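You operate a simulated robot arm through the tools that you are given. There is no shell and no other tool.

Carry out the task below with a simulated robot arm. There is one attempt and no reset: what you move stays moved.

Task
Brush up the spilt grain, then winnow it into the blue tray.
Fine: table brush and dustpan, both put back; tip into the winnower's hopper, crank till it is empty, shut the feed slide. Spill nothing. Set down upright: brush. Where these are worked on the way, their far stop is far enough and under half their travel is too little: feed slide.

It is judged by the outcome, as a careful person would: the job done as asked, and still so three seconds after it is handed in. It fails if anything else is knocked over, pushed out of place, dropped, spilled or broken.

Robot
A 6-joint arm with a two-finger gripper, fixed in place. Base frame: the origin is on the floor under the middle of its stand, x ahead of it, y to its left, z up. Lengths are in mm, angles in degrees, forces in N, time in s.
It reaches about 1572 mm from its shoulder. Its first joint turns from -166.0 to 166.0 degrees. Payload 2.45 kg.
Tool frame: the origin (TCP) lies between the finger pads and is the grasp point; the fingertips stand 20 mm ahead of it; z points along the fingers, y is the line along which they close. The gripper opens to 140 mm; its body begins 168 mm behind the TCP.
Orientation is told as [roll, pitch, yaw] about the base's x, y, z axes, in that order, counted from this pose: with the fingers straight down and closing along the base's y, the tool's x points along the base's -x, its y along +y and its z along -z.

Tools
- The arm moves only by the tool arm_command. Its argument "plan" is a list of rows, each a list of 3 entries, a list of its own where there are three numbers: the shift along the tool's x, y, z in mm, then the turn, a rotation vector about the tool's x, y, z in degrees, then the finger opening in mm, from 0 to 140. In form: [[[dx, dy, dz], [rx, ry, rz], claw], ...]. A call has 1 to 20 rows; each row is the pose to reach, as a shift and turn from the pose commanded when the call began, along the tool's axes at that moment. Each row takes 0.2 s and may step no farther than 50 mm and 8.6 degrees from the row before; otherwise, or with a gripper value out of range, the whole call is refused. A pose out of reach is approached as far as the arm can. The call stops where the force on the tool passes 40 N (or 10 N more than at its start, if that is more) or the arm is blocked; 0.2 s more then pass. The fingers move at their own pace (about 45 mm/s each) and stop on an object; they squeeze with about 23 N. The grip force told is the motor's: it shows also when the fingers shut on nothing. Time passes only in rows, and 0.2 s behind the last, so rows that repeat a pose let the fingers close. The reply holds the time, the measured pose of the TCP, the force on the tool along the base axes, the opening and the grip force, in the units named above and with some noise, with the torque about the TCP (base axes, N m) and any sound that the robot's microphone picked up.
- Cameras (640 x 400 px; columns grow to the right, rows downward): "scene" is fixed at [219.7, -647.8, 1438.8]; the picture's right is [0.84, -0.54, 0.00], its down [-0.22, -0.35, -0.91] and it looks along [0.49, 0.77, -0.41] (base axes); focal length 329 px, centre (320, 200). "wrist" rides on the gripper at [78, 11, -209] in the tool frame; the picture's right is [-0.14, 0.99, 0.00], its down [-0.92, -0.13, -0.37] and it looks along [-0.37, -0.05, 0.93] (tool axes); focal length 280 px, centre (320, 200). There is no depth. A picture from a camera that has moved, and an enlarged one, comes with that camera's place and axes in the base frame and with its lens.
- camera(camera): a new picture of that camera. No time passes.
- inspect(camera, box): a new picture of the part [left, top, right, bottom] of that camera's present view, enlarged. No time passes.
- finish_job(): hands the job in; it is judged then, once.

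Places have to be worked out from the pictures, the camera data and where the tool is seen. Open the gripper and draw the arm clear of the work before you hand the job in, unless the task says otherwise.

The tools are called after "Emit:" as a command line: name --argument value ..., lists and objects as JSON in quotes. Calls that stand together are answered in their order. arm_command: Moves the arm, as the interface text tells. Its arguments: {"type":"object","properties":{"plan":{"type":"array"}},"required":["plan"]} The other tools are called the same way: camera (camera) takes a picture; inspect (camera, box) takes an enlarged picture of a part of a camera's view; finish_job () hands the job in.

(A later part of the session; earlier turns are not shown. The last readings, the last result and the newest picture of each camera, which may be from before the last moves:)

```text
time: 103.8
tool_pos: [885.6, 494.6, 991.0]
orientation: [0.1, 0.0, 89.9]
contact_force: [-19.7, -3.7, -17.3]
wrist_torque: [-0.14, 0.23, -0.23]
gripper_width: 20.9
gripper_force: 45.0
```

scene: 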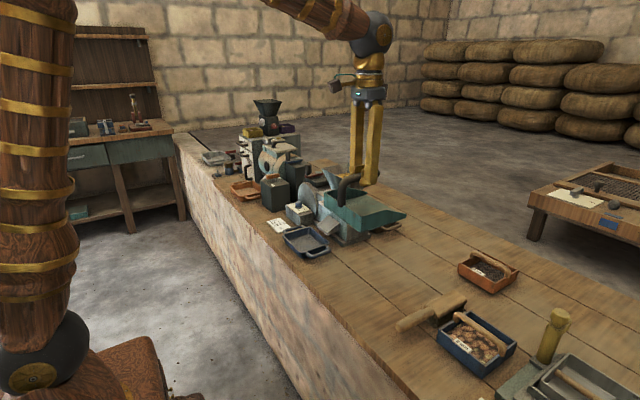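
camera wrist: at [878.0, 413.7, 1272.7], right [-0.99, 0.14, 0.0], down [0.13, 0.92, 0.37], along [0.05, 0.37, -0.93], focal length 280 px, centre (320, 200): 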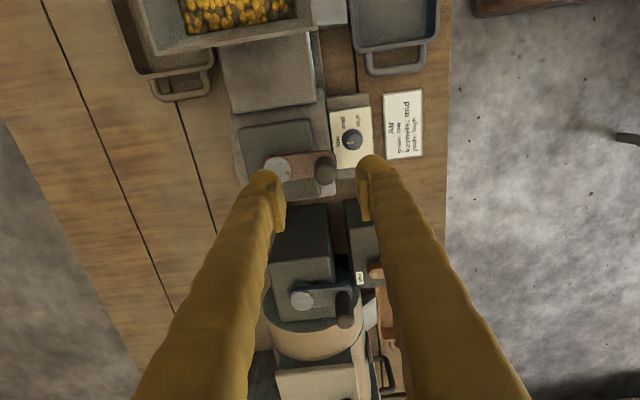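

Overshot slightly; neutral is about 0.9 mm back. I relieve that and make a first small arc of the crank (toward −Y, 30°) with an estimated radius of 54 mm, watching forces and sound.

Emit:
arm_command --plan '[[[0, 0.9, 0], [0, 0, 0], 0], [[4.7, 0.7, 0], [0, 0, 0], 0], [[9.4, 0.1, 0], [0, 0, 0], 0], [[14.0, -0.9, 0], [0, 0, 0], 0], [[18.5, -2.4, 0], [0, 0, 0], 0], [[22.8, -4.2, 0], [0, 0, 0], 0], [[27, -6.3, 0], [0, 0, 0], 0]]'

Emit:
inspect --camera "wrist" --box '[200, 60, 440, 260]'

Emit:
inspect --camera "scene" --box '[260, 140, 420, 260]'

```text
time: 105.1
tool_pos: [888.3, 475.1, 991.9]
orientation: [0.2, -0.1, 89.8]
contact_force: [-3.1, 0.5, -1.9]
wrist_torque: [0.11, 0.03, 0.1]
gripper_width: 21.7
gripper_force: 45.3
stopped in row 6: the force on the tool passed its limit at 42 N (the readings are from after the stop); the commanded pose is now the measured one
```

```text
2.00 times, centred on (320, 160) of wrist
camera zoom: at [876.0, 396.8, 1200.4], right [-0.99, 0.14, 0.0], down [0.13, 0.92, 0.37], along [0.05, 0.37, -0.93], focal length 561 px, centre (320, 280)
```

zoom: 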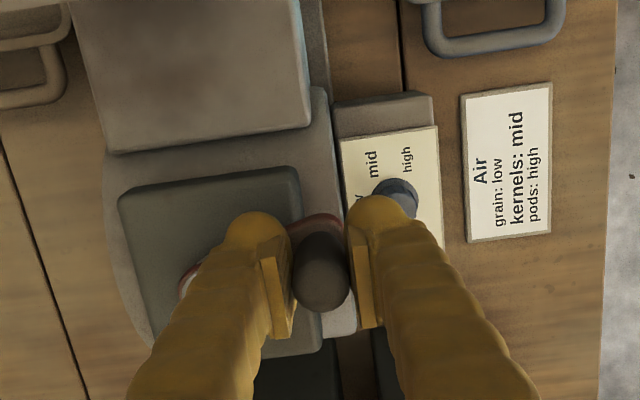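

```text
3.33 times, centred on (340, 200) of scene
camera zoom: at [219.7, -647.8, 1438.8], right [0.84, -0.54, 0.0], down [-0.22, -0.35, -0.91], along [0.49, 0.77, -0.41], focal length 1096 px, centre (253, 200)
```

zoom: 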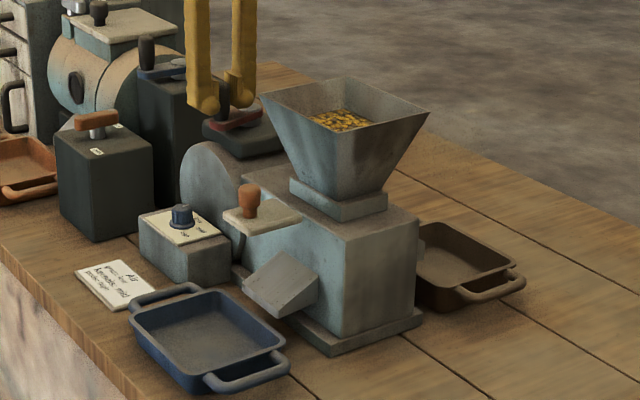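

The crank turned about 21° before the force limit; after the stop all is relaxed. I move a few more degrees slowly to see what load the crank needs.

Emit:
arm_command --plan '[[[1.5, -0.6, 0], [0, 0, 0], 0], [[3.0, -1.2, 0], [0, 0, 0], 0], [[4.5, -1.9, 0], [0, 0, 0], 0]]'

```text
time: 105.9
tool_pos: [888.1, 470.0, 992.6]
orientation: [0.1, 0.0, 89.8]
contact_force: [-9.9, 2.6, 1.0]
wrist_torque: [0.18, 0.11, 0.35]
gripper_width: 21.4
gripper_force: 45.2
```

The crank itself is light (2–3 N tangential); the earlier load was radial. Fitting the points gives hub ≈(939, 493.6), R≈54.4. I continue another 25° along that circle.

Emit:
arm_command --plan '[[[4.2, -1.7, 0], [0, 0, 0], 0], [[8.2, -4.3, 0], [0, 0, 0], 0], [[11.9, -7.2, 0], [0, 0, 0], 0], [[15.4, -10.4, 0], [0, 0, 0], 0], [[18.6, -13.9, 0], [0, 0, 0], 0], [[18.6, -13.9, 0], [0, 0, 0], 0]]'

Emit:
inspect --camera "wrist" --box '[200, 60, 440, 260]'

```text
time: 106.7
tool_pos: [894.1, 457.9, 991.8]
orientation: [0.4, 0.0, 89.9]
contact_force: [-6.2, -4.0, 1.1]
wrist_torque: [0.02, 0.05, 0.0]
gripper_width: 20.6
gripper_force: 45.0
stopped in row 4: the force on the tool passed its limit at 44 N (the readings are from after the stop); the commanded pose is now the measured one
```

```text
2.00 times, centred on (320, 160) of wrist
camera zoom: at [884.2, 379.8, 1200.6], right [-0.99, 0.14, 0.01], down [0.13, 0.92, 0.37], along [0.05, 0.36, -0.93], focal length 561 px, centre (320, 280)
```

zoom: 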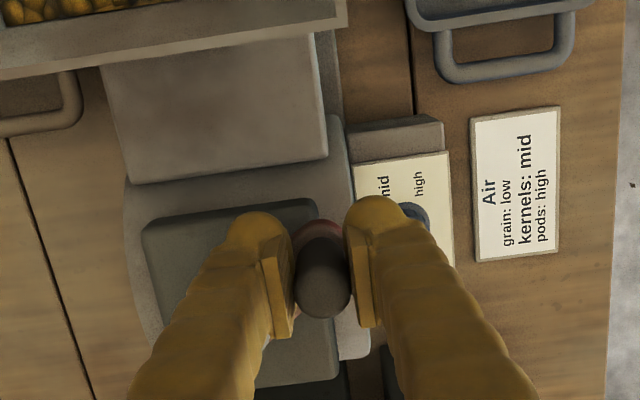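

It turned to about 40° in all. The friction-only push is marginal; it's better to let the tool turn with the crank so the pads push squarely. First I check whether any grain has moved and in what state the machine is.

Emit:
inspect --camera "scene" --box '[260, 140, 420, 260]'

Emit:
camera --camera "wrist"

Emit:
inspect --camera "scene" --box '[290, 140, 350, 190]'

```text
3.33 times, centred on (340, 200) of scene
camera zoom: at [219.7, -647.8, 1438.8], right [0.84, -0.54, 0.0], down [-0.22, -0.35, -0.91], along [0.49, 0.77, -0.41], focal length 1096 px, centre (253, 200)
```

zoom: 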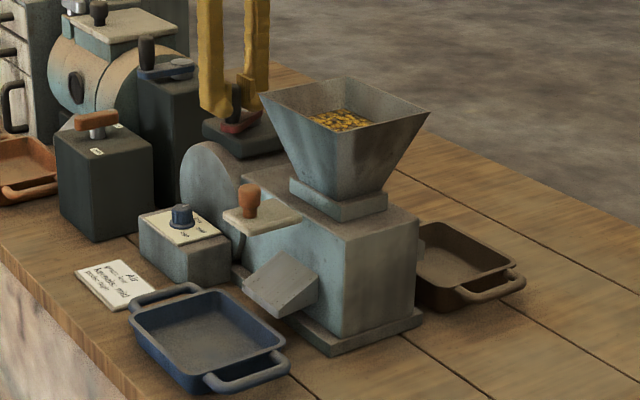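

```text
taken
camera wrist: at [884.2, 379.8, 1200.6], right [-0.99, 0.14, 0.01], down [0.13, 0.92, 0.37], along [0.05, 0.36, -0.93], focal length 280 px, centre (320, 200)
```

wrist: 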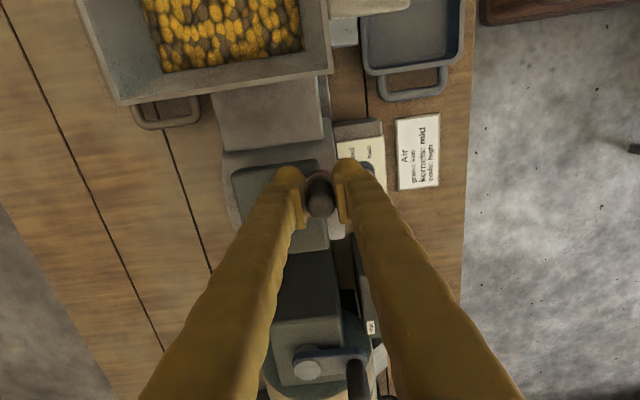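

```text
8.00 times, centred on (320, 165) of scene
camera zoom: at [219.7, -647.8, 1438.8], right [0.84, -0.54, 0.0], down [-0.22, -0.35, -0.91], along [0.49, 0.77, -0.41], focal length 2631 px, centre (320, 480)
```

zoom: 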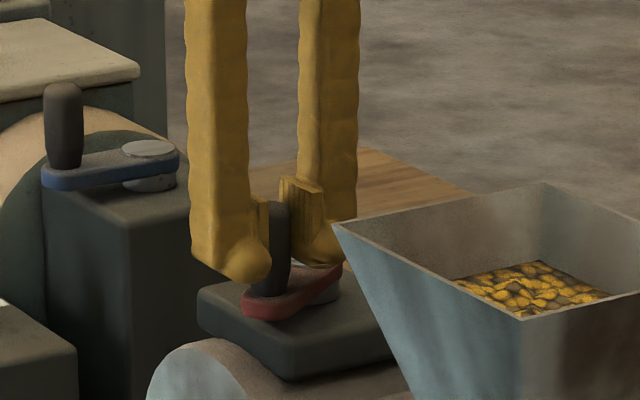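

The hub fits (940, 494.5), R≈55, crank now ~36° from its start; the grip slips in the pads because they only push by friction in this direction. I'll instead use the closed fingers as a peg that pushes the grip around from behind. First: open, rise, close, and move behind the grip.

Emit:
arm_command --plan '[[[0, 0, 0], [0, 0, 0], 35], [[0, 0, 0], [0, 0, 0], 50], [[0, 0, 0], [0, 0, 0], 60], [[0, 0, 0], [0, 0, 0], 60], [[0, 0, -30], [0, 0.4, 0], 60], [[0, 0, -70], [0, 0.4, 0], 60], [[-10, 2, -70], [0, 0.4, 0], 30], [[-25, 6, -70], [0, 0.4, 0], 0], [[-38.6, 9.1, -70], [0, 0.4, 0], 0], [[-38.6, 9.1, -70], [0, 0.4, 0], 0], [[-38.6, 9.1, -70], [0, 0.4, 0], 0]]'

Emit:
camera --camera "wrist"

Emit:
inspect --camera "scene" --box '[270, 130, 370, 210]'

```text
time: 109.1
tool_pos: [886.9, 497.0, 1061.6]
orientation: [0.3, 0.5, 89.9]
contact_force: [1.0, -0.4, 0.3]
wrist_torque: [0.01, 0.03, 0.04]
gripper_width: 0.0
gripper_force: 22.3
```

```text
taken
camera wrist: at [875.8, 420.0, 1270.4], right [-0.99, 0.14, 0.0], down [0.13, 0.92, 0.36], along [0.05, 0.36, -0.93], focal length 280 px, centre (320, 200)
```

wrist: 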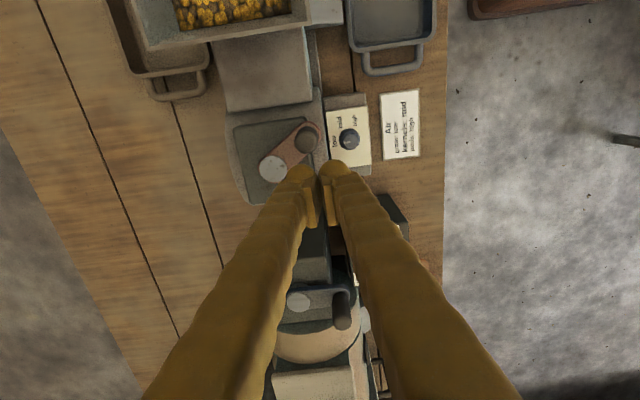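

```text
5.00 times, centred on (320, 170) of scene
camera zoom: at [219.7, -647.8, 1438.8], right [0.84, -0.54, 0.0], down [-0.22, -0.35, -0.91], along [0.49, 0.77, -0.41], focal length 1644 px, centre (320, 350)
```

zoom: 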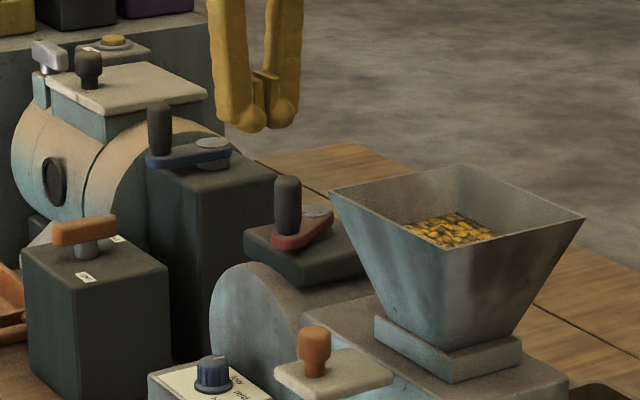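

Emit:
inspect --camera "wrist" --box '[230, 100, 370, 210]'

```text
3.64 times, centred on (300, 155) of wrist
camera zoom: at [875.8, 420.0, 1270.4], right [-0.99, 0.14, 0.0], down [0.13, 0.92, 0.36], along [0.05, 0.36, -0.93], focal length 1020 px, centre (393, 364)
```

zoom: 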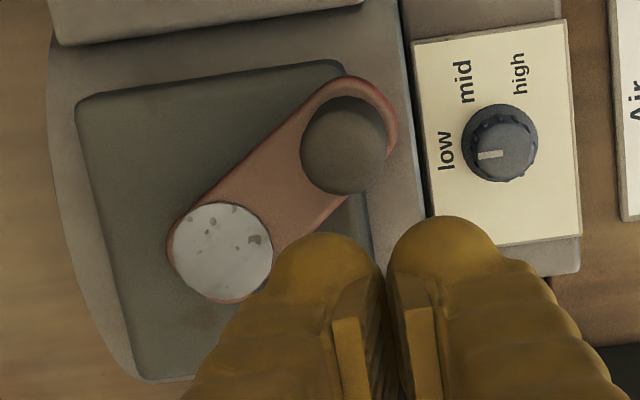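

The crank is at 215.4° about hub (939.3, 495.2), radius 55; the closed fingers sit behind it. I lower them to push height and make a slow first sweep counter-clockwise.

Emit:
arm_command --plan '[[[0, 0, 30], [0.3, -0.5, 0], 0], [[0, 0, 55], [0.3, -0.5, 0], 0], [[0, 0, 68], [0.3, -0.5, 0], 0], [[0, 0, 68], [0.3, -0.5, 0], 0], [[11.4, 1.8, 68], [0.3, -0.5, 0], 0], [[20.6, -0.7, 68], [0.3, -0.5, 0], 0], [[29.3, -4.8, 68], [0.3, -0.5, 0], 0], [[37.2, -10.3, 68], [0.3, -0.5, 0], 0], [[43.9, -17, 68], [0.3, -0.5, 0], 0], [[49.4, -24.9, 68], [0.3, -0.5, 0], 0], [[53.5, -33.6, 68], [0.3, -0.5, 0], 0], [[56, -42.8, 68], [0.3, -0.5, 0], 0]]'

Emit:
inspect --camera "wrist" --box '[200, 60, 440, 260]'

Emit:
inspect --camera "scene" --box '[270, 130, 370, 210]'

```text
time: 111.7
tool_pos: [929.3, 440.3, 995.3]
orientation: [0.1, -0.1, 89.9]
contact_force: [-1.0, 0.0, 0.2]
wrist_torque: [0.0, 0.01, -0.01]
gripper_width: 0.2
gripper_force: 22.4
```

```text
2.00 times, centred on (320, 160) of wrist
camera zoom: at [917.1, 361.7, 1203.2], right [-0.99, 0.14, 0.0], down [0.13, 0.92, 0.37], along [0.05, 0.37, -0.93], focal length 561 px, centre (320, 280)
```

zoom: 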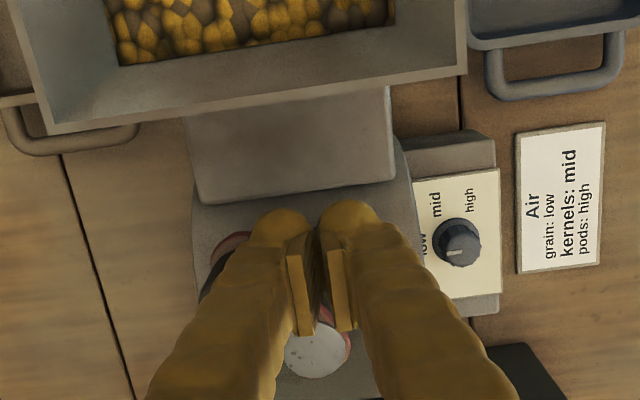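

```text
5.00 times, centred on (320, 170) of scene
camera zoom: at [219.7, -647.8, 1438.8], right [0.84, -0.54, 0.0], down [-0.22, -0.35, -0.91], along [0.49, 0.77, -0.41], focal length 1644 px, centre (320, 350)
```

zoom: 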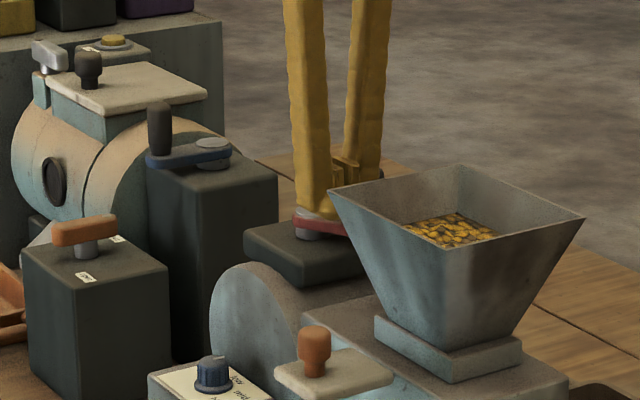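

Pushing works with negligible force. I run a full revolution along the same circle at a moderate speed.

Emit:
arm_command --plan '[[[0.3, -17.3, 0], [0, 0, 0], 0], [[-4.8, -33.7, 0], [0, 0, 0], 0], [[-14.6, -47.8, 0], [0, 0, 0], 0], [[-28.4, -58.2, 0], [0, 0, 0], 0], [[-44.6, -63.8, 0], [0, 0, 0], 0], [[-61.9, -64.1, 0], [0, 0, 0], 0], [[-78.3, -59, 0], [0, 0, 0], 0], [[-92.4, -49.2, 0], [0, 0, 0], 0], [[-102.8, -35.4, 0], [0, 0, 0], 0], [[-108.4, -19.2, 0], [0, 0, 0], 0], [[-108.7, -1.9, 0], [0, 0, 0], 0], [[-103.6, 14.5, 0], [0, 0, 0], 0], [[-93.8, 28.6, 0], [0, 0, 0], 0], [[-80, 39, 0], [0, 0, 0], 0], [[-63.8, 44.6, 0], [0, 0, 0], 0], [[-46.5, 44.9, 0], [0, 0, 0], 0], [[-30.1, 39.8, 0], [0, 0, 0], 0], [[-16, 30, 0], [0, 0, 0], 0], [[-5.6, 16.2, 0], [0, 0, 0], 0], [[0, 0, 0], [0, 0, 0], 0]]'

Emit:
inspect --camera "wrist" --box '[200, 60, 440, 260]'

Emit:
inspect --camera "scene" --box '[260, 130, 420, 260]'

```text
time: 113.5
tool_pos: [982.8, 520.3, 992.7]
orientation: [0.2, 0.4, 89.6]
contact_force: [-3.1, -8.4, 0.4]
wrist_torque: [0.1, 0.0, 0.21]
gripper_width: 0.0
gripper_force: 23.5
stopped in row 8: the force on the tool passed its limit at 59 N (the readings are from after the stop); the commanded pose is now the measured one
```

```text
2.00 times, centred on (320, 160) of wrist
camera zoom: at [971.5, 443.9, 1201.6], right [-0.99, 0.14, 0.0], down [0.13, 0.92, 0.36], along [0.05, 0.36, -0.93], focal length 561 px, centre (320, 280)
```

zoom: 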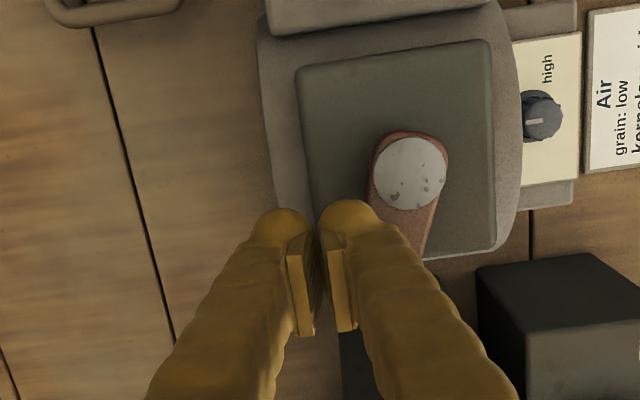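

```text
3.08 times, centred on (340, 195) of scene
camera zoom: at [219.7, -647.8, 1438.8], right [0.84, -0.54, 0.0], down [-0.22, -0.35, -0.91], along [0.49, 0.77, -0.41], focal length 1012 px, centre (258, 215)
```

zoom: 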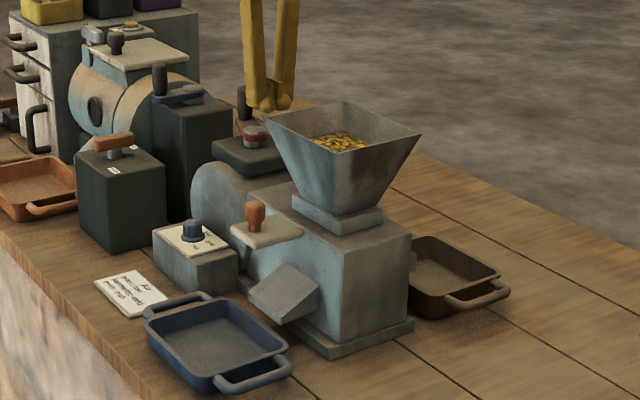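

The crank has turned about 245° in total so far; that stop was a jolt as the contact moved to another face at speed. I continue at 10° per row.

Emit:
arm_command --plan '[[[-10.3, 1.4, 0], [0, 0, 0], 0], [[-17, 8.1, 0], [0, 0, 0], 0], [[-22.5, 16, 0], [0, 0, 0], 0], [[-26.6, 24.7, 0], [0, 0, 0], 0], [[-29.1, 33.9, 0], [0, 0, 0], 0], [[-29.9, 43.5, 0], [0, 0, 0], 0], [[-29.1, 53.1, 0], [0, 0, 0], 0], [[-26.6, 62.3, 0], [0, 0, 0], 0], [[-22.5, 71, 0], [0, 0, 0], 0], [[-17, 78.9, 0], [0, 0, 0], 0], [[-10.3, 85.6, 0], [0, 0, 0], 0], [[-2.4, 91.1, 0], [0, 0, 0], 0], [[6.3, 95.2, 0], [0, 0, 0], 0], [[15.5, 97.7, 0], [0, 0, 0], 0], [[25.1, 98.5, 0], [0, 0, 0], 0], [[34.7, 97.7, 0], [0, 0, 0], 0], [[43.9, 95.2, 0], [0, 0, 0], 0], [[52.6, 91.1, 0], [0, 0, 0], 0], [[60.5, 85.6, 0], [0, 0, 0], 0], [[67.2, 78.9, 0], [0, 0, 0], 0]]'

Emit:
inspect --camera "wrist" --box '[120, 0, 520, 270]'

Emit:
inspect --camera "scene" --box '[260, 130, 420, 260]'

```text
time: 113.8
tool_pos: [983.3, 520.7, 993.0]
orientation: [0.4, 0.7, 89.6]
contact_force: [-1.5, -5.3, 0.4]
wrist_torque: [0.08, -0.02, 0.15]
gripper_width: 0.0
gripper_force: 23.4
stopped in row 1: the force on the tool passed its limit at 55 N (the readings are from after the stop); the commanded pose is now the measured one
```

```text
1.48 times, centred on (320, 135) of wrist
camera zoom: at [971.6, 445.3, 1201.8], right [-0.99, 0.14, 0.01], down [0.14, 0.92, 0.36], along [0.05, 0.35, -0.93], focal length 415 px, centre (320, 296)
```

zoom: 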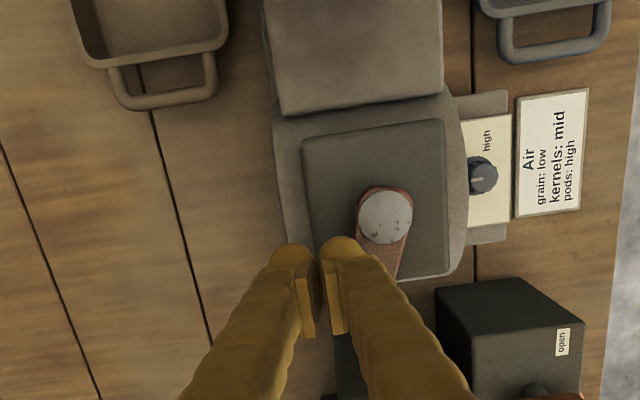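

```text
3.08 times, centred on (340, 195) of scene
camera zoom: at [219.7, -647.8, 1438.8], right [0.84, -0.54, 0.0], down [-0.22, -0.35, -0.91], along [0.49, 0.77, -0.41], focal length 1012 px, centre (258, 215)
```

zoom: 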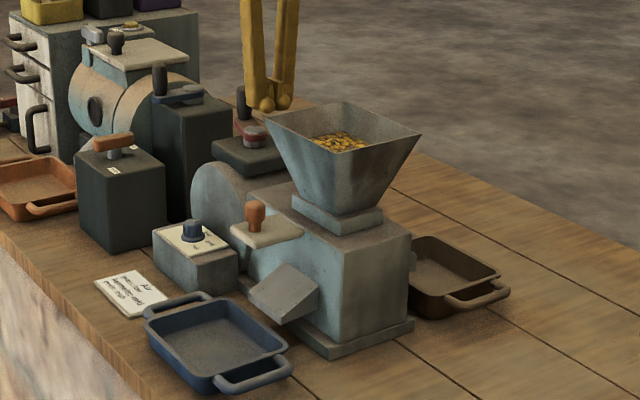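

It jammed because the contact was on the wrong side of the wide fingers. I back off, come around behind the grip squarely, and follow a path that keeps a flat finger face behind the grip along its direction of travel.

Emit:
arm_command --plan '[[[0.5, -16, 0], [0.4, -0.7, -0.4], 0], [[-24.5, -18, 0], [0.4, -0.7, -0.4], 0], [[-42.5, -16, 0], [0.4, -0.7, -0.4], 0], [[-42.5, -4, 0], [0.4, -0.7, -0.4], 0], [[-40.7, 5.1, 0], [0.4, -0.7, -0.4], 0], [[-38.2, 14.3, 0], [0.4, -0.7, -0.4], 0], [[-34.1, 23, 0], [0.4, -0.7, -0.4], 0], [[-28.6, 30.9, 0], [0.4, -0.7, -0.4], 0], [[-23.3, 36.4, 0], [0.4, -0.7, -0.4], 0], [[-38.5, 35, 0], [0.4, -0.7, -0.4], 0], [[-38.5, 47, 0], [0.4, -0.7, -0.4], 0], [[-30.5, 68.1, 0], [0.4, -0.7, -0.4], 0], [[-22.2, 89.8, 0], [0.4, -0.7, -0.4], 0], [[-13.2, 110.1, 0], [0.4, -0.7, -0.4], 0], [[-5.5, 126, 0], [0.4, -0.7, -0.4], 0], [[1, 137, 0], [0.4, -0.7, -0.4], 0], [[10.6, 134.2, 0], [0.4, -0.7, -0.4], 0], [[19.8, 131.7, 0], [0.4, -0.7, -0.4], 0], [[28.5, 127.6, 0], [0.4, -0.7, -0.4], 0], [[36.4, 122.1, 0], [0.4, -0.7, -0.4], 0]]'

Emit:
inspect --camera "wrist" --box '[120, 0, 520, 270]'

Emit:
inspect --camera "scene" --box '[260, 130, 420, 260]'

```text
time: 117.7
tool_pos: [847.8, 502.9, 993.0]
orientation: [0.3, 0.0, 90.1]
contact_force: [-10.2, 0.1, 2.5]
wrist_torque: [-0.05, -0.21, -0.1]
gripper_width: 0.2
gripper_force: 22.8
stopped in row 19: the force on the tool passed its limit at 50 N (the readings are from after the stop); the commanded pose is now the measured one
```

```text
1.48 times, centred on (320, 135) of wrist
camera zoom: at [836.7, 425.3, 1200.6], right [-0.99, 0.14, 0.01], down [0.13, 0.92, 0.37], along [0.04, 0.36, -0.93], focal length 415 px, centre (320, 296)
```

zoom: 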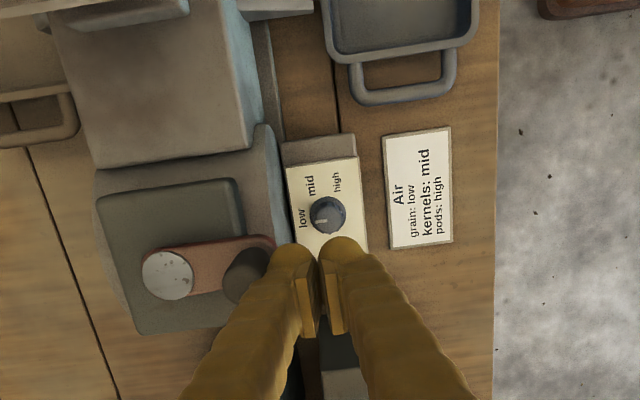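

```text
3.08 times, centred on (340, 195) of scene
camera zoom: at [219.7, -647.8, 1438.8], right [0.84, -0.54, 0.0], down [-0.22, -0.35, -0.91], along [0.49, 0.77, -0.41], focal length 1012 px, centre (258, 215)
```

zoom: 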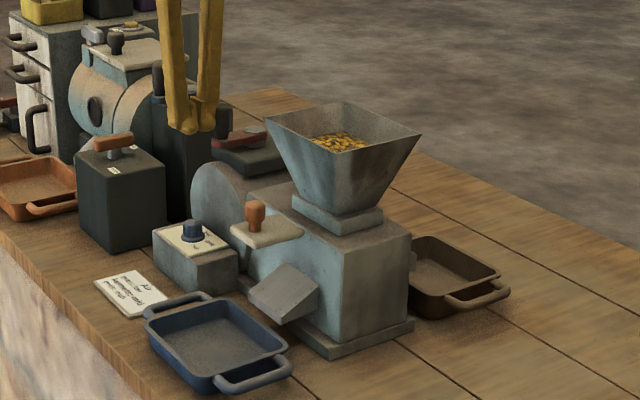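

The fingers are narrower (about 56 mm across when closed) than I assumed, so the grip slipped past. The crank is now near 187°. I reposition behind it and follow a smoother elliptical path fitted to the real finger size.

Emit:
arm_command --plan '[[[-12.3, 3.5, 0], [0.3, 0, 0], 0], [[-34.3, 1.5, 0], [0.3, 0, 0], 0], [[-38.3, -19.5, 0], [0.3, 0, 0], 0], [[-32.3, -38.5, 0], [0.3, 0, 0], 0], [[-16.8, -36.5, 0], [0.3, 0, 0], 0], [[-6.9, -30.8, 0], [0.3, 0, 0], 0], [[3.5, -27, 0], [0.3, 0, 0], 0], [[14, -25.1, 0], [0.3, 0, 0], 0], [[24.3, -25.3, 0], [0.3, 0, 0], 0], [[34.1, -27.4, 0], [0.3, 0, 0], 0], [[43, -31.5, 0], [0.3, 0, 0], 0], [[51, -37.5, 0], [0.3, 0, 0], 0], [[57.6, -45.1, 0], [0.3, 0, 0], 0], [[62.7, -54, 0], [0.3, 0, 0], 0], [[66.2, -64.1, 0], [0.3, 0, 0], 0], [[67.8, -75.1, 0], [0.3, 0, 0], 0], [[67.6, -86.5, 0], [0.3, 0, 0], 0], [[65.5, -98.2, 0], [0.3, 0, 0], 0], [[61.9, -109.5, 0], [0.3, 0, 0], 0], [[56.4, -120.3, 0], [0.3, 0, 0], 0]]'

Emit:
inspect --camera "wrist" --box '[120, 0, 520, 270]'

Emit:
inspect --camera "scene" --box '[260, 130, 420, 260]'

```text
time: 121.9
tool_pos: [969.6, 447.0, 992.7]
orientation: [0.0, 0.0, 90.1]
contact_force: [-0.5, 0.0, 0.3]
wrist_torque: [-0.01, 0.01, -0.02]
gripper_width: 0.2
gripper_force: 23.3
```

```text
1.48 times, centred on (320, 135) of wrist
camera zoom: at [957.4, 368.9, 1201.0], right [-0.99, 0.14, 0.0], down [0.13, 0.92, 0.37], along [0.05, 0.37, -0.93], focal length 415 px, centre (320, 296)
```

zoom: 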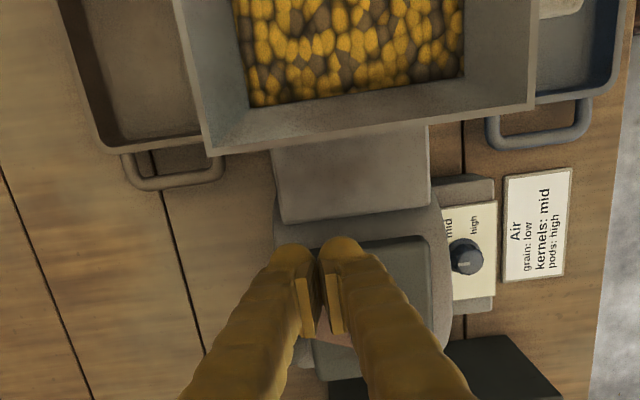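

```text
3.08 times, centred on (340, 195) of scene
camera zoom: at [219.7, -647.8, 1438.8], right [0.84, -0.54, 0.0], down [-0.22, -0.35, -0.91], along [0.49, 0.77, -0.41], focal length 1012 px, centre (258, 215)
```

zoom: 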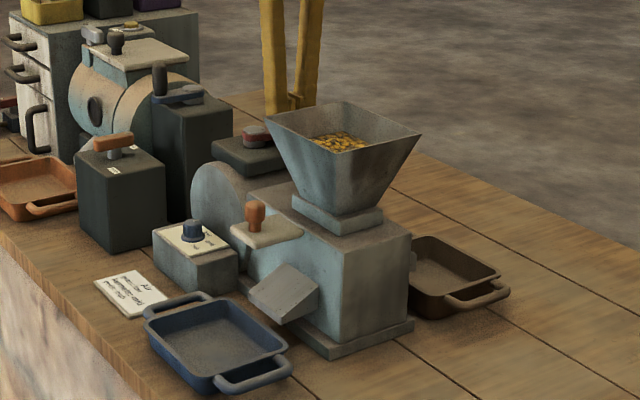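

That worked smoothly. I continue the same elliptical path for another 240° at 12° per row.

Emit:
arm_command --plan '[[[-8.4, -11.9, 0], [0, 0, 0], 0], [[-18.6, -22, 0], [0, 0, 0], 0], [[-30.1, -29.8, 0], [0, 0, 0], 0], [[-42.4, -35.1, 0], [0, 0, 0], 0], [[-55, -37.6, 0], [0, 0, 0], 0], [[-67.3, -37.2, 0], [0, 0, 0], 0], [[-78.8, -33.9, 0], [0, 0, 0], 0], [[-89, -27.8, 0], [0, 0, 0], 0], [[-97.4, -19.3, 0], [0, 0, 0], 0], [[-103.7, -8.7, 0], [0, 0, 0], 0], [[-107.6, 3.6, 0], [0, 0, 0], 0], [[-108.9, 16.9, 0], [0, 0, 0], 0], [[-107.6, 30.8, 0], [0, 0, 0], 0], [[-103.7, 44.6, 0], [0, 0, 0], 0], [[-97.4, 57.6, 0], [0, 0, 0], 0], [[-89, 69.5, 0], [0, 0, 0], 0], [[-78.8, 79.6, 0], [0, 0, 0], 0], [[-67.3, 87.4, 0], [0, 0, 0], 0], [[-55, 92.7, 0], [0, 0, 0], 0], [[-42.4, 95.2, 0], [0, 0, 0], 0]]'

Emit:
inspect --camera "wrist" --box '[120, 0, 520, 270]'

Emit:
inspect --camera "scene" --box '[260, 130, 420, 260]'

```text
time: 126.1
tool_pos: [873.0, 489.6, 992.3]
orientation: [0.1, 0.1, 90.1]
contact_force: [-0.8, 0.2, -0.3]
wrist_torque: [0.0, 0.01, 0.0]
gripper_width: 0.3
gripper_force: 22.3
```

```text
1.48 times, centred on (320, 135) of wrist
camera zoom: at [861.1, 410.8, 1199.7], right [-0.99, 0.14, 0.0], down [0.13, 0.92, 0.37], along [0.05, 0.37, -0.93], focal length 415 px, centre (320, 296)
```

zoom: 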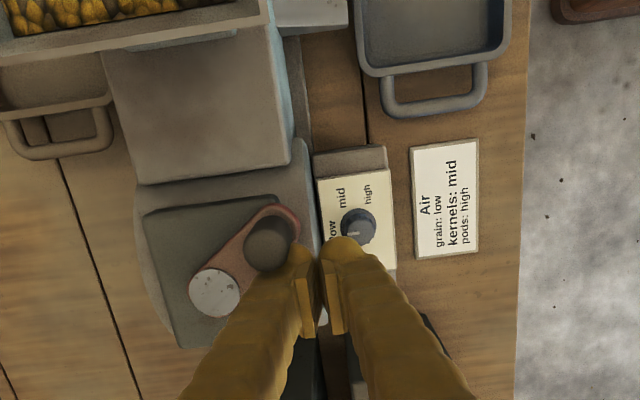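

```text
3.08 times, centred on (340, 195) of scene
camera zoom: at [219.7, -647.8, 1438.8], right [0.84, -0.54, 0.0], down [-0.22, -0.35, -0.91], along [0.49, 0.77, -0.41], focal length 1012 px, centre (258, 215)
```

zoom: 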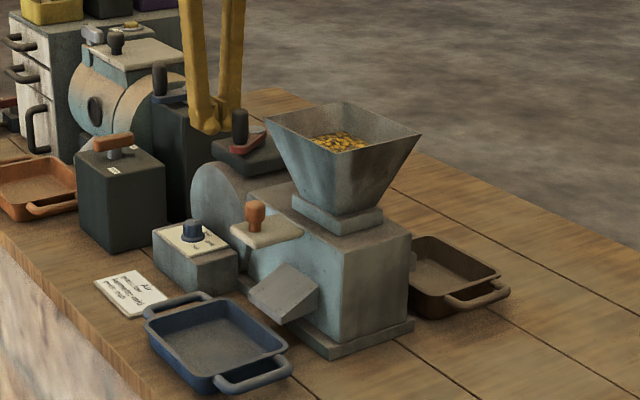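

The crank has made about 1.7 turns. I check closely whether the hopper level is falling and whether anything is in the blue tray.

Emit:
inspect --camera "scene" --box '[320, 155, 400, 205]'

Emit:
inspect --camera "scene" --box '[280, 210, 350, 260]'

Emit:
inspect --camera "scene" --box '[365, 195, 425, 240]'

```text
8.00 times, centred on (360, 180) of scene
camera zoom: at [219.7, -647.8, 1438.8], right [0.84, -0.54, 0.0], down [-0.22, -0.35, -0.91], along [0.49, 0.77, -0.41], focal length 2631 px, centre (0, 360)
```

zoom: 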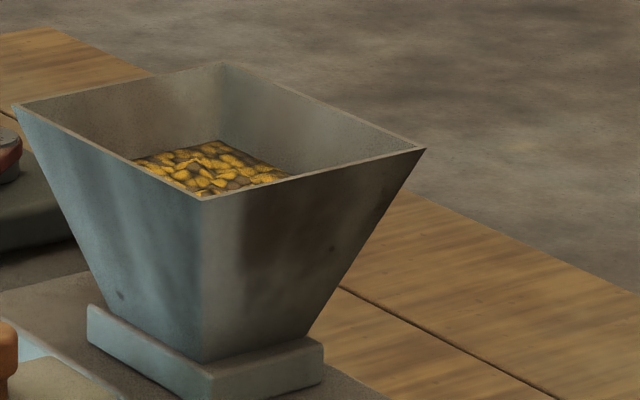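

```text
8.00 times, centred on (315, 235) of scene
camera zoom: at [219.7, -647.8, 1438.8], right [0.84, -0.54, 0.0], down [-0.22, -0.35, -0.91], along [0.49, 0.77, -0.41], focal length 2631 px, centre (360, -80)
```

zoom: 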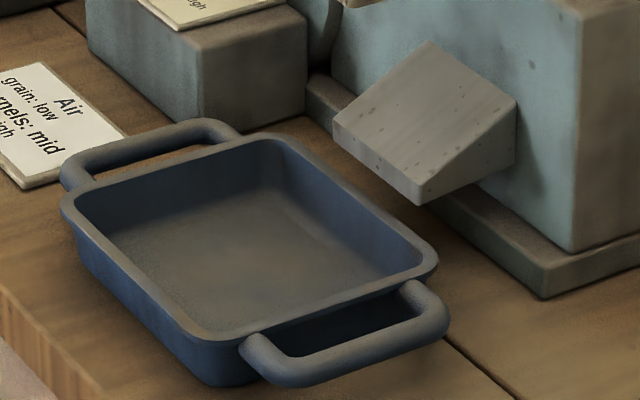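

```text
8.89 times, centred on (395, 218) of scene
camera zoom: at [219.7, -647.8, 1438.8], right [0.84, -0.54, 0.0], down [-0.22, -0.35, -0.91], along [0.49, 0.77, -0.41], focal length 2924 px, centre (-347, 44)
```

zoom: 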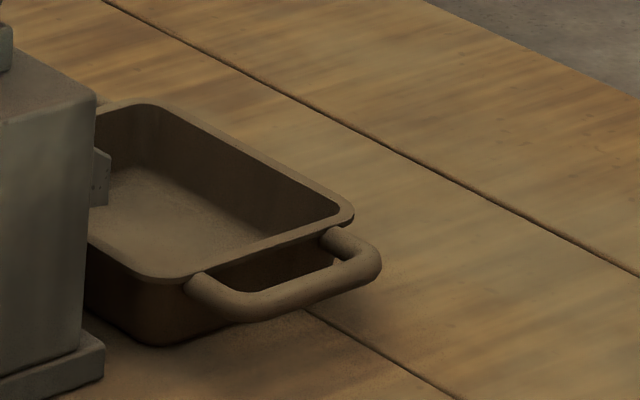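

No grain has moved after 1.7 turns this way round, so I try the other direction (clockwise): lift over the grip, come down on its other side, and push it the opposite way.

Emit:
arm_command --plan '[[[0, 0, -30], [0, 0, 0], 0], [[10, -14, -45], [0, 0, 0], 0], [[32, -40, -45], [0, 0, 0], 0], [[52.1, -62.1, -45], [0, 0, 0], 0], [[52.1, -62.1, 0], [0, 0, 0], 0], [[48.7, -50.6, 0], [0, 0, 0], 0], [[43.6, -39.6, 0], [0, 0, 0], 0], [[37, -29.4, 0], [0, 0, 0], 0], [[29.1, -20.4, 0], [0, 0, 0], 0], [[20.1, -12.7, 0], [0, 0, 0], 0], [[10.3, -6.7, 0], [0, 0, 0], 0], [[0, -2.5, 0], [0, 0, 0], 0], [[-10.5, -0.2, 0], [0, 0, 0], 0], [[-20.9, 0, 0], [0, 0, 0], 0], [[-30.8, -1.7, 0], [0, 0, 0], 0], [[-39.9, -5.5, 0], [0, 0, 0], 0], [[-48.1, -11, 0], [0, 0, 0], 0], [[-55, -18.3, 0], [0, 0, 0], 0], [[-60.4, -27, 0], [0, 0, 0], 0], [[-64.2, -37, 0], [0, 0, 0], 0]]'

Emit:
inspect --camera "wrist" --box '[120, 0, 520, 270]'

Emit:
inspect --camera "scene" --box '[260, 130, 420, 260]'

```text
time: 130.3
tool_pos: [910.5, 552.8, 991.1]
orientation: [0.0, 0.1, 90.1]
contact_force: [-0.8, -0.4, 0.0]
wrist_torque: [0.0, 0.02, -0.01]
gripper_width: 0.0
gripper_force: 22.9
```

```text
1.48 times, centred on (320, 135) of wrist
camera zoom: at [898.6, 474.7, 1199.6], right [-0.99, 0.14, 0.0], down [0.13, 0.92, 0.37], along [0.05, 0.37, -0.93], focal length 415 px, centre (320, 296)
```

zoom: 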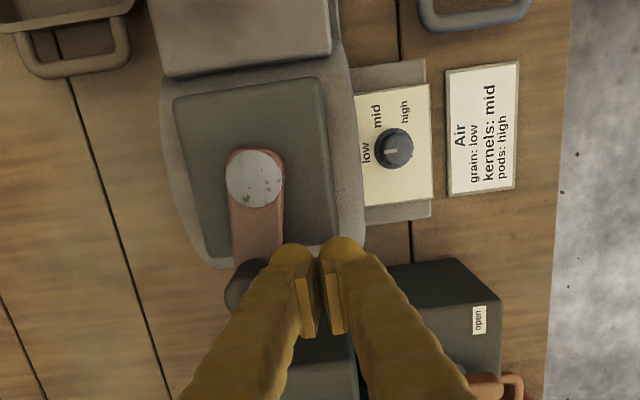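

```text
3.08 times, centred on (340, 195) of scene
camera zoom: at [219.7, -647.8, 1438.8], right [0.84, -0.54, 0.0], down [-0.22, -0.35, -0.91], along [0.49, 0.77, -0.41], focal length 1012 px, centre (258, 215)
```

zoom: 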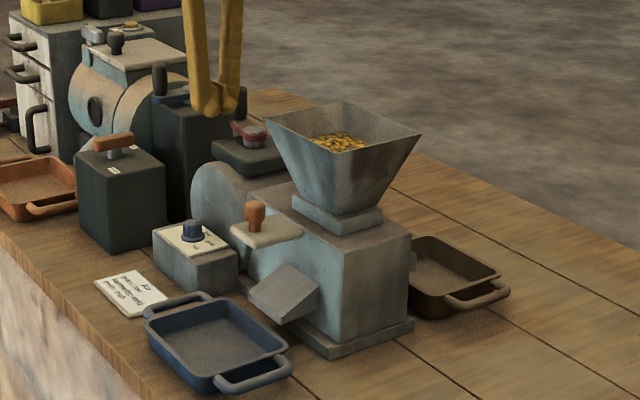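

Clockwise pushing works too. I continue clockwise another 240° at 12° per row.

Emit:
arm_command --plan '[[[-2.2, -13, 0], [0, 0, 0], 0], [[-1.7, -26.7, 0], [0, 0, 0], 0], [[1.3, -40.6, 0], [0, 0, 0], 0], [[6.8, -54, 0], [0, 0, 0], 0], [[14.6, -66.4, 0], [0, 0, 0], 0], [[24.3, -77.1, 0], [0, 0, 0], 0], [[35.3, -85.7, 0], [0, 0, 0], 0], [[47.4, -91.8, 0], [0, 0, 0], 0], [[60, -95.3, 0], [0, 0, 0], 0], [[72.5, -95.8, 0], [0, 0, 0], 0], [[84.3, -93.5, 0], [0, 0, 0], 0], [[95, -88.3, 0], [0, 0, 0], 0], [[104, -80.6, 0], [0, 0, 0], 0], [[111.1, -70.6, 0], [0, 0, 0], 0], [[115.8, -58.9, 0], [0, 0, 0], 0], [[118, -45.8, 0], [0, 0, 0], 0], [[117.5, -32.1, 0], [0, 0, 0], 0], [[114.5, -18.2, 0], [0, 0, 0], 0], [[109, -4.8, 0], [0, 0, 0], 0], [[101.2, 7.6, 0], [0, 0, 0], 0]]'

Emit:
inspect --camera "scene" --box '[260, 130, 420, 260]'

Emit:
inspect --camera "scene" --box '[320, 155, 400, 205]'

```text
time: 134.5
tool_pos: [902.2, 451.2, 991.3]
orientation: [-0.1, 0.0, 90.1]
contact_force: [-0.5, -0.1, -0.3]
wrist_torque: [-0.03, -0.03, 0.0]
gripper_width: 0.0
gripper_force: 23.6
```

```text
3.08 times, centred on (340, 195) of scene
camera zoom: at [219.7, -647.8, 1438.8], right [0.84, -0.54, 0.0], down [-0.22, -0.35, -0.91], along [0.49, 0.77, -0.41], focal length 1012 px, centre (258, 215)
```

zoom: 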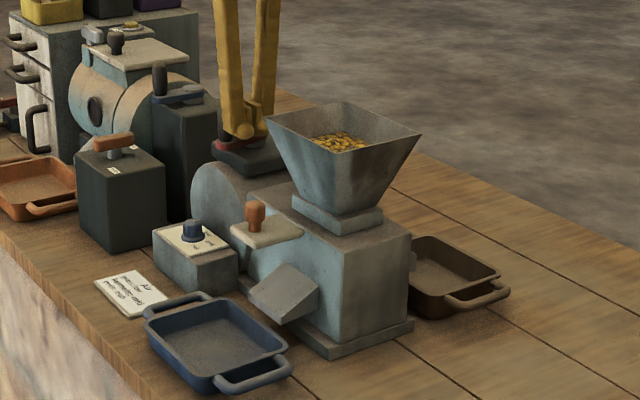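

```text
8.00 times, centred on (360, 180) of scene
camera zoom: at [219.7, -647.8, 1438.8], right [0.84, -0.54, 0.0], down [-0.22, -0.35, -0.91], along [0.49, 0.77, -0.41], focal length 2631 px, centre (0, 360)
```

zoom: 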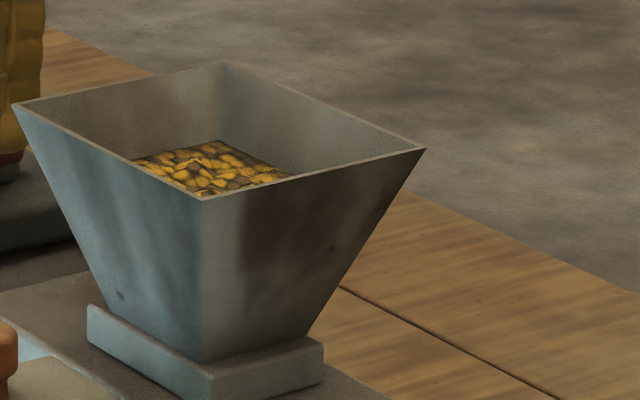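

Still no change in either direction. Before cranking further I rise and look at the slide, throat, and machine from above to understand what is blocking the feed.

Emit:
arm_command --plan '[[[0, 0, -40], [0, 0, 0], 0], [[0, 0, -80], [0, 0, 0], 0], [[10, 20, -110], [0, 0, 8], 0], [[30, 40, -130], [0, 0, 16], 0], [[50, 60, -130], [0, 0, 24], 0], [[70, 80, -130], [0, 0, 32], 0], [[85, 90, -130], [0, 0, 40], 0], [[100, 100, -130], [0, 0, 48], 20], [[115, 110, -130], [0, 0, 56], 60], [[130, 120, -130], [0, 0, 64], 100], [[140, 130, -130], [0, 0, 72], 140], [[150, 140, -130], [0, 0, 80], 140], [[150, 150, -130], [0, 0, 88], 140], [[150, 160, -130], [0, 0, 90], 140], [[150, 160, -130], [0, 0, 90], 140]]'

Emit:
camera --camera "wrist"

Emit:
inspect --camera "wrist" --box '[220, 60, 420, 260]'

Emit:
inspect --camera "scene" --box '[290, 170, 380, 240]'

```text
time: 137.7
tool_pos: [744.6, 301.8, 1122.0]
orientation: [0.0, 0.0, 0.0]
contact_force: [0.0, 0.6, -0.2]
wrist_torque: [0.02, -0.01, 0.01]
gripper_width: 139.9
gripper_force: 0.0
```

```text
taken
camera wrist: at [664.3, 312.8, 1329.7], right [0.14, 0.99, 0.0], down [0.92, -0.13, 0.37], along [0.36, -0.05, -0.93], focal length 280 px, centre (320, 200)
```

wrist: 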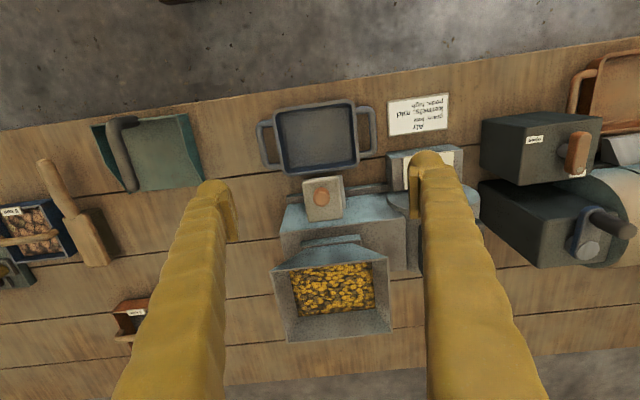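

```text
2.00 times, centred on (320, 160) of wrist
camera zoom: at [664.3, 312.8, 1329.7], right [0.14, 0.99, 0.0], down [0.92, -0.13, 0.37], along [0.36, -0.05, -0.93], focal length 561 px, centre (320, 280)
```

zoom: 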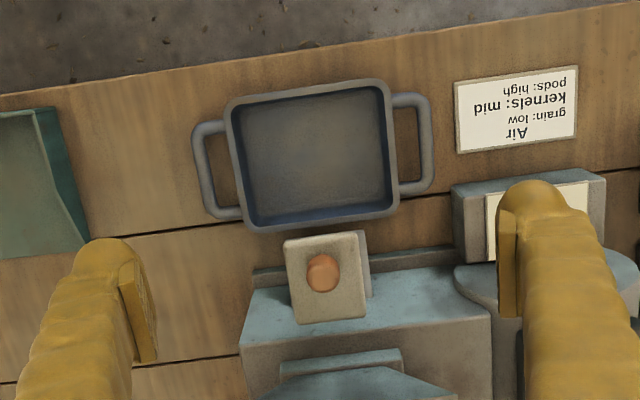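

```text
5.71 times, centred on (335, 205) of scene
camera zoom: at [219.7, -647.8, 1438.8], right [0.84, -0.54, 0.0], down [-0.22, -0.35, -0.91], along [0.49, 0.77, -0.41], focal length 1879 px, centre (234, 171)
```

zoom: 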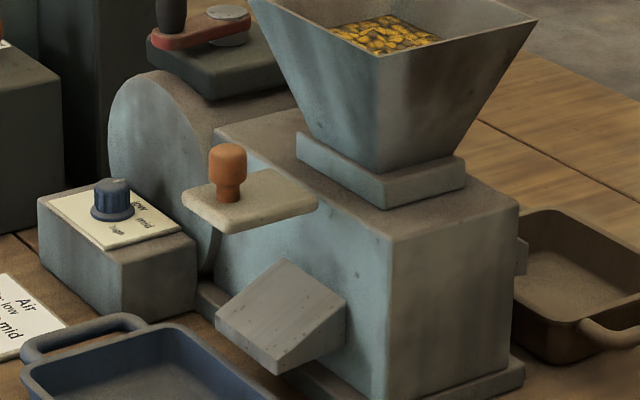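

The slide stands clearly open. The feed may need faster, sustained turning in one direction, so I go back to the crank and continue clockwise at a higher speed.

Emit:
arm_command --plan '[[[-14.6, 11.6, 0], [0, 0, -7.5], 100], [[-29.2, 23.2, 0], [0, 0, -15], 60], [[-43.7, 34.9, 0], [0, 0, -22.5], 30], [[-58.3, 46.5, 0], [0, 0, -30], 0], [[-72.9, 58.1, 0], [0, 0, -37.5], 0], [[-87.4, 69.7, 0], [0, 0, -45], 0], [[-102, 81.3, 0], [0, 0, -52.5], 0], [[-116.5, 93, 0], [0, 0, -60], 0], [[-131.1, 104.6, 0], [0, 0, -67.5], 0], [[-145.6, 116.2, 0], [0, 0, -75], 0], [[-160.2, 127.8, 0], [0, 0, -82.5], 0], [[-174.7, 139.4, 0], [0, 0, -90], 0], [[-174.7, 139.4, 40], [0, 0, -90], 0], [[-174.7, 139.4, 80], [0, 0, -90], 0], [[-174.7, 139.4, 115], [0, 0, -90], 0], [[-174.7, 139.4, 129], [0, 0, -90], 0], [[-174.7, 139.4, 129], [0, 0, -90], 0]]'

Emit:
inspect --camera "wrist" --box '[120, 0, 520, 270]'

```text
time: 141.3
tool_pos: [918.4, 442.2, 992.1]
orientation: [0.0, 0.1, 90.1]
contact_force: [-0.1, 0.1, 0.7]
wrist_torque: [-0.01, -0.01, 0.03]
gripper_width: 0.0
gripper_force: 23.3
```

```text
1.48 times, centred on (320, 135) of wrist
camera zoom: at [906.2, 363.5, 1200.7], right [-0.99, 0.14, 0.0], down [0.13, 0.92, 0.37], along [0.05, 0.37, -0.93], focal length 415 px, centre (320, 296)
```

zoom: 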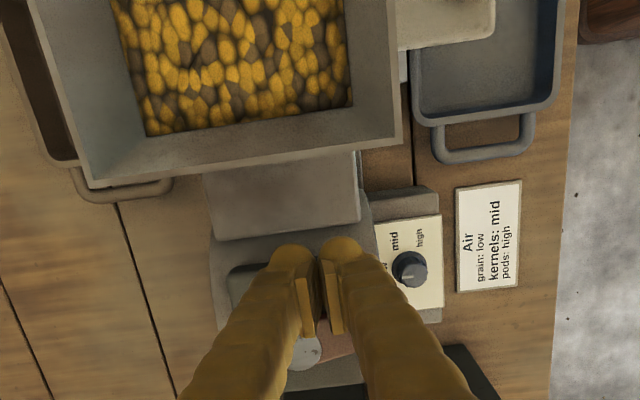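

I'm behind the grip for clockwise. I now run a full turn at about 100°/s.

Emit:
arm_command --plan '[[[-12.2, 18.9, 0], [0, 0, 0], 0], [[-29.5, 35, 0], [0, 0, 0], 0], [[-49.8, 44.5, 0], [0, 0, 0], 0], [[-70.6, 46.2, 0], [0, 0, 0], 0], [[-89.3, 40, 0], [0, 0, 0], 0], [[-103.9, 26.4, 0], [0, 0, 0], 0], [[-112.5, 7.4, 0], [0, 0, 0], 0], [[-113.9, -15, 0], [0, 0, 0], 0], [[-108.2, -38, 0], [0, 0, 0], 0], [[-95.8, -58.9, 0], [0, 0, 0], 0], [[-78.5, -75, 0], [0, 0, 0], 0], [[-58.2, -84.5, 0], [0, 0, 0], 0], [[-37.4, -86.2, 0], [0, 0, 0], 0], [[-18.7, -80, 0], [0, 0, 0], 0], [[-4.1, -66.4, 0], [0, 0, 0], 0], [[4.5, -47.4, 0], [0, 0, 0], 0], [[5.9, -25, 0], [0, 0, 0], 0], [[0.2, -2, 0], [0, 0, 0], 0], [[-12.2, 18.9, 0], [0, 0, 0], 0], [[-29.5, 35, 0], [0, 0, 0], 0]]'

Emit:
inspect --camera "scene" --box '[260, 130, 420, 260]'

Emit:
inspect --camera "wrist" --box '[120, 0, 520, 270]'

```text
time: 145.5
tool_pos: [881.5, 472.0, 991.1]
orientation: [0.0, 0.0, 90.2]
contact_force: [-0.4, -0.1, -0.5]
wrist_torque: [-0.01, 0.02, -0.02]
gripper_width: 0.0
gripper_force: 23.5
```

```text
3.08 times, centred on (340, 195) of scene
camera zoom: at [219.7, -647.8, 1438.8], right [0.84, -0.54, 0.0], down [-0.22, -0.35, -0.91], along [0.49, 0.77, -0.41], focal length 1012 px, centre (258, 215)
```

zoom: 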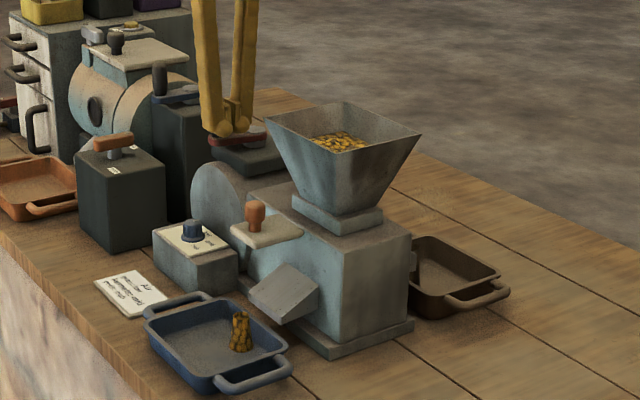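

```text
1.48 times, centred on (320, 135) of wrist
camera zoom: at [870.1, 393.0, 1200.3], right [-0.99, 0.14, 0.0], down [0.13, 0.92, 0.37], along [0.05, 0.37, -0.93], focal length 415 px, centre (320, 296)
```

zoom: 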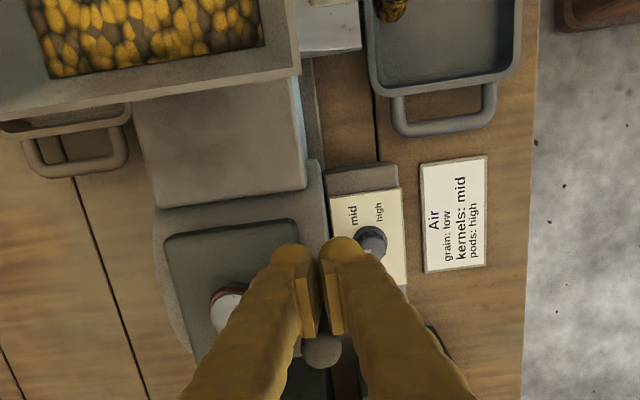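

Grain is now coming down into the blue tray — faster clockwise turning feeds it. I keep going clockwise, a bit faster (27° per row, 1.5 turns).

Emit:
arm_command --plan '[[[-27.6, 11, 0], [0, 0, 0], 0], [[-54.6, 7.7, 0], [0, 0, 0], 0], [[-75, -9.4, 0], [0, 0, 0], 0], [[-84.4, -36.3, 0], [0, 0, 0], 0], [[-80.7, -67.4, 0], [0, 0, 0], 0], [[-64.8, -95.7, 0], [0, 0, 0], 0], [[-40.1, -115.2, 0], [0, 0, 0], 0], [[-12, -121.5, 0], [0, 0, 0], 0], [[13.4, -113.4, 0], [0, 0, 0], 0], [[30.5, -92.5, 0], [0, 0, 0], 0], [[35.6, -63.4, 0], [0, 0, 0], 0], [[27.6, -32.5, 0], [0, 0, 0], 0], [[8.3, -6.6, 0], [0, 0, 0], 0], [[-18.2, 8.9, 0], [0, 0, 0], 0], [[-46.1, 10.4, 0], [0, 0, 0], 0], [[-69.2, -2.3, 0], [0, 0, 0], 0], [[-82.6, -26.6, 0], [0, 0, 0], 0], [[-83.4, -57, 0], [0, 0, 0], 0], [[-71.3, -87, 0], [0, 0, 0], 0], [[-49, -110, 0], [0, 0, 0], 0]]'

Emit:
inspect --camera "scene" --box '[260, 130, 420, 260]'

Emit:
inspect --camera "wrist" --box '[120, 0, 520, 270]'

```text
time: 149.7
tool_pos: [992.9, 521.1, 992.0]
orientation: [0.1, 0.0, 90.1]
contact_force: [-0.1, -0.7, 0.3]
wrist_torque: [-0.05, 0.0, 0.03]
gripper_width: 0.1
gripper_force: 23.3
```

```text
3.08 times, centred on (340, 195) of scene
camera zoom: at [219.7, -647.8, 1438.8], right [0.84, -0.54, 0.0], down [-0.22, -0.35, -0.91], along [0.49, 0.77, -0.41], focal length 1012 px, centre (258, 215)
```

zoom: 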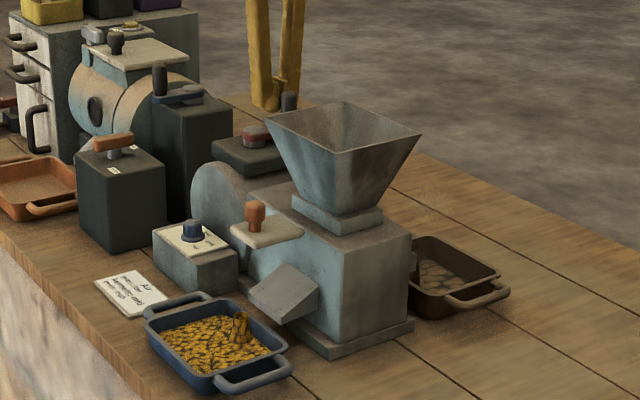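

```text
1.48 times, centred on (320, 135) of wrist
camera zoom: at [981.1, 443.0, 1200.4], right [-0.99, 0.14, 0.0], down [0.13, 0.92, 0.37], along [0.05, 0.37, -0.93], focal length 415 px, centre (320, 296)
```

zoom: 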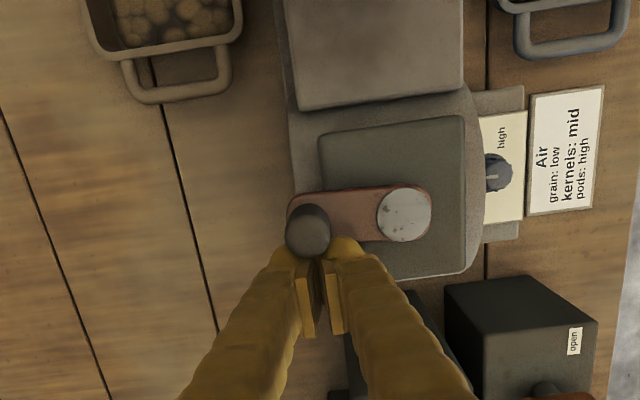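

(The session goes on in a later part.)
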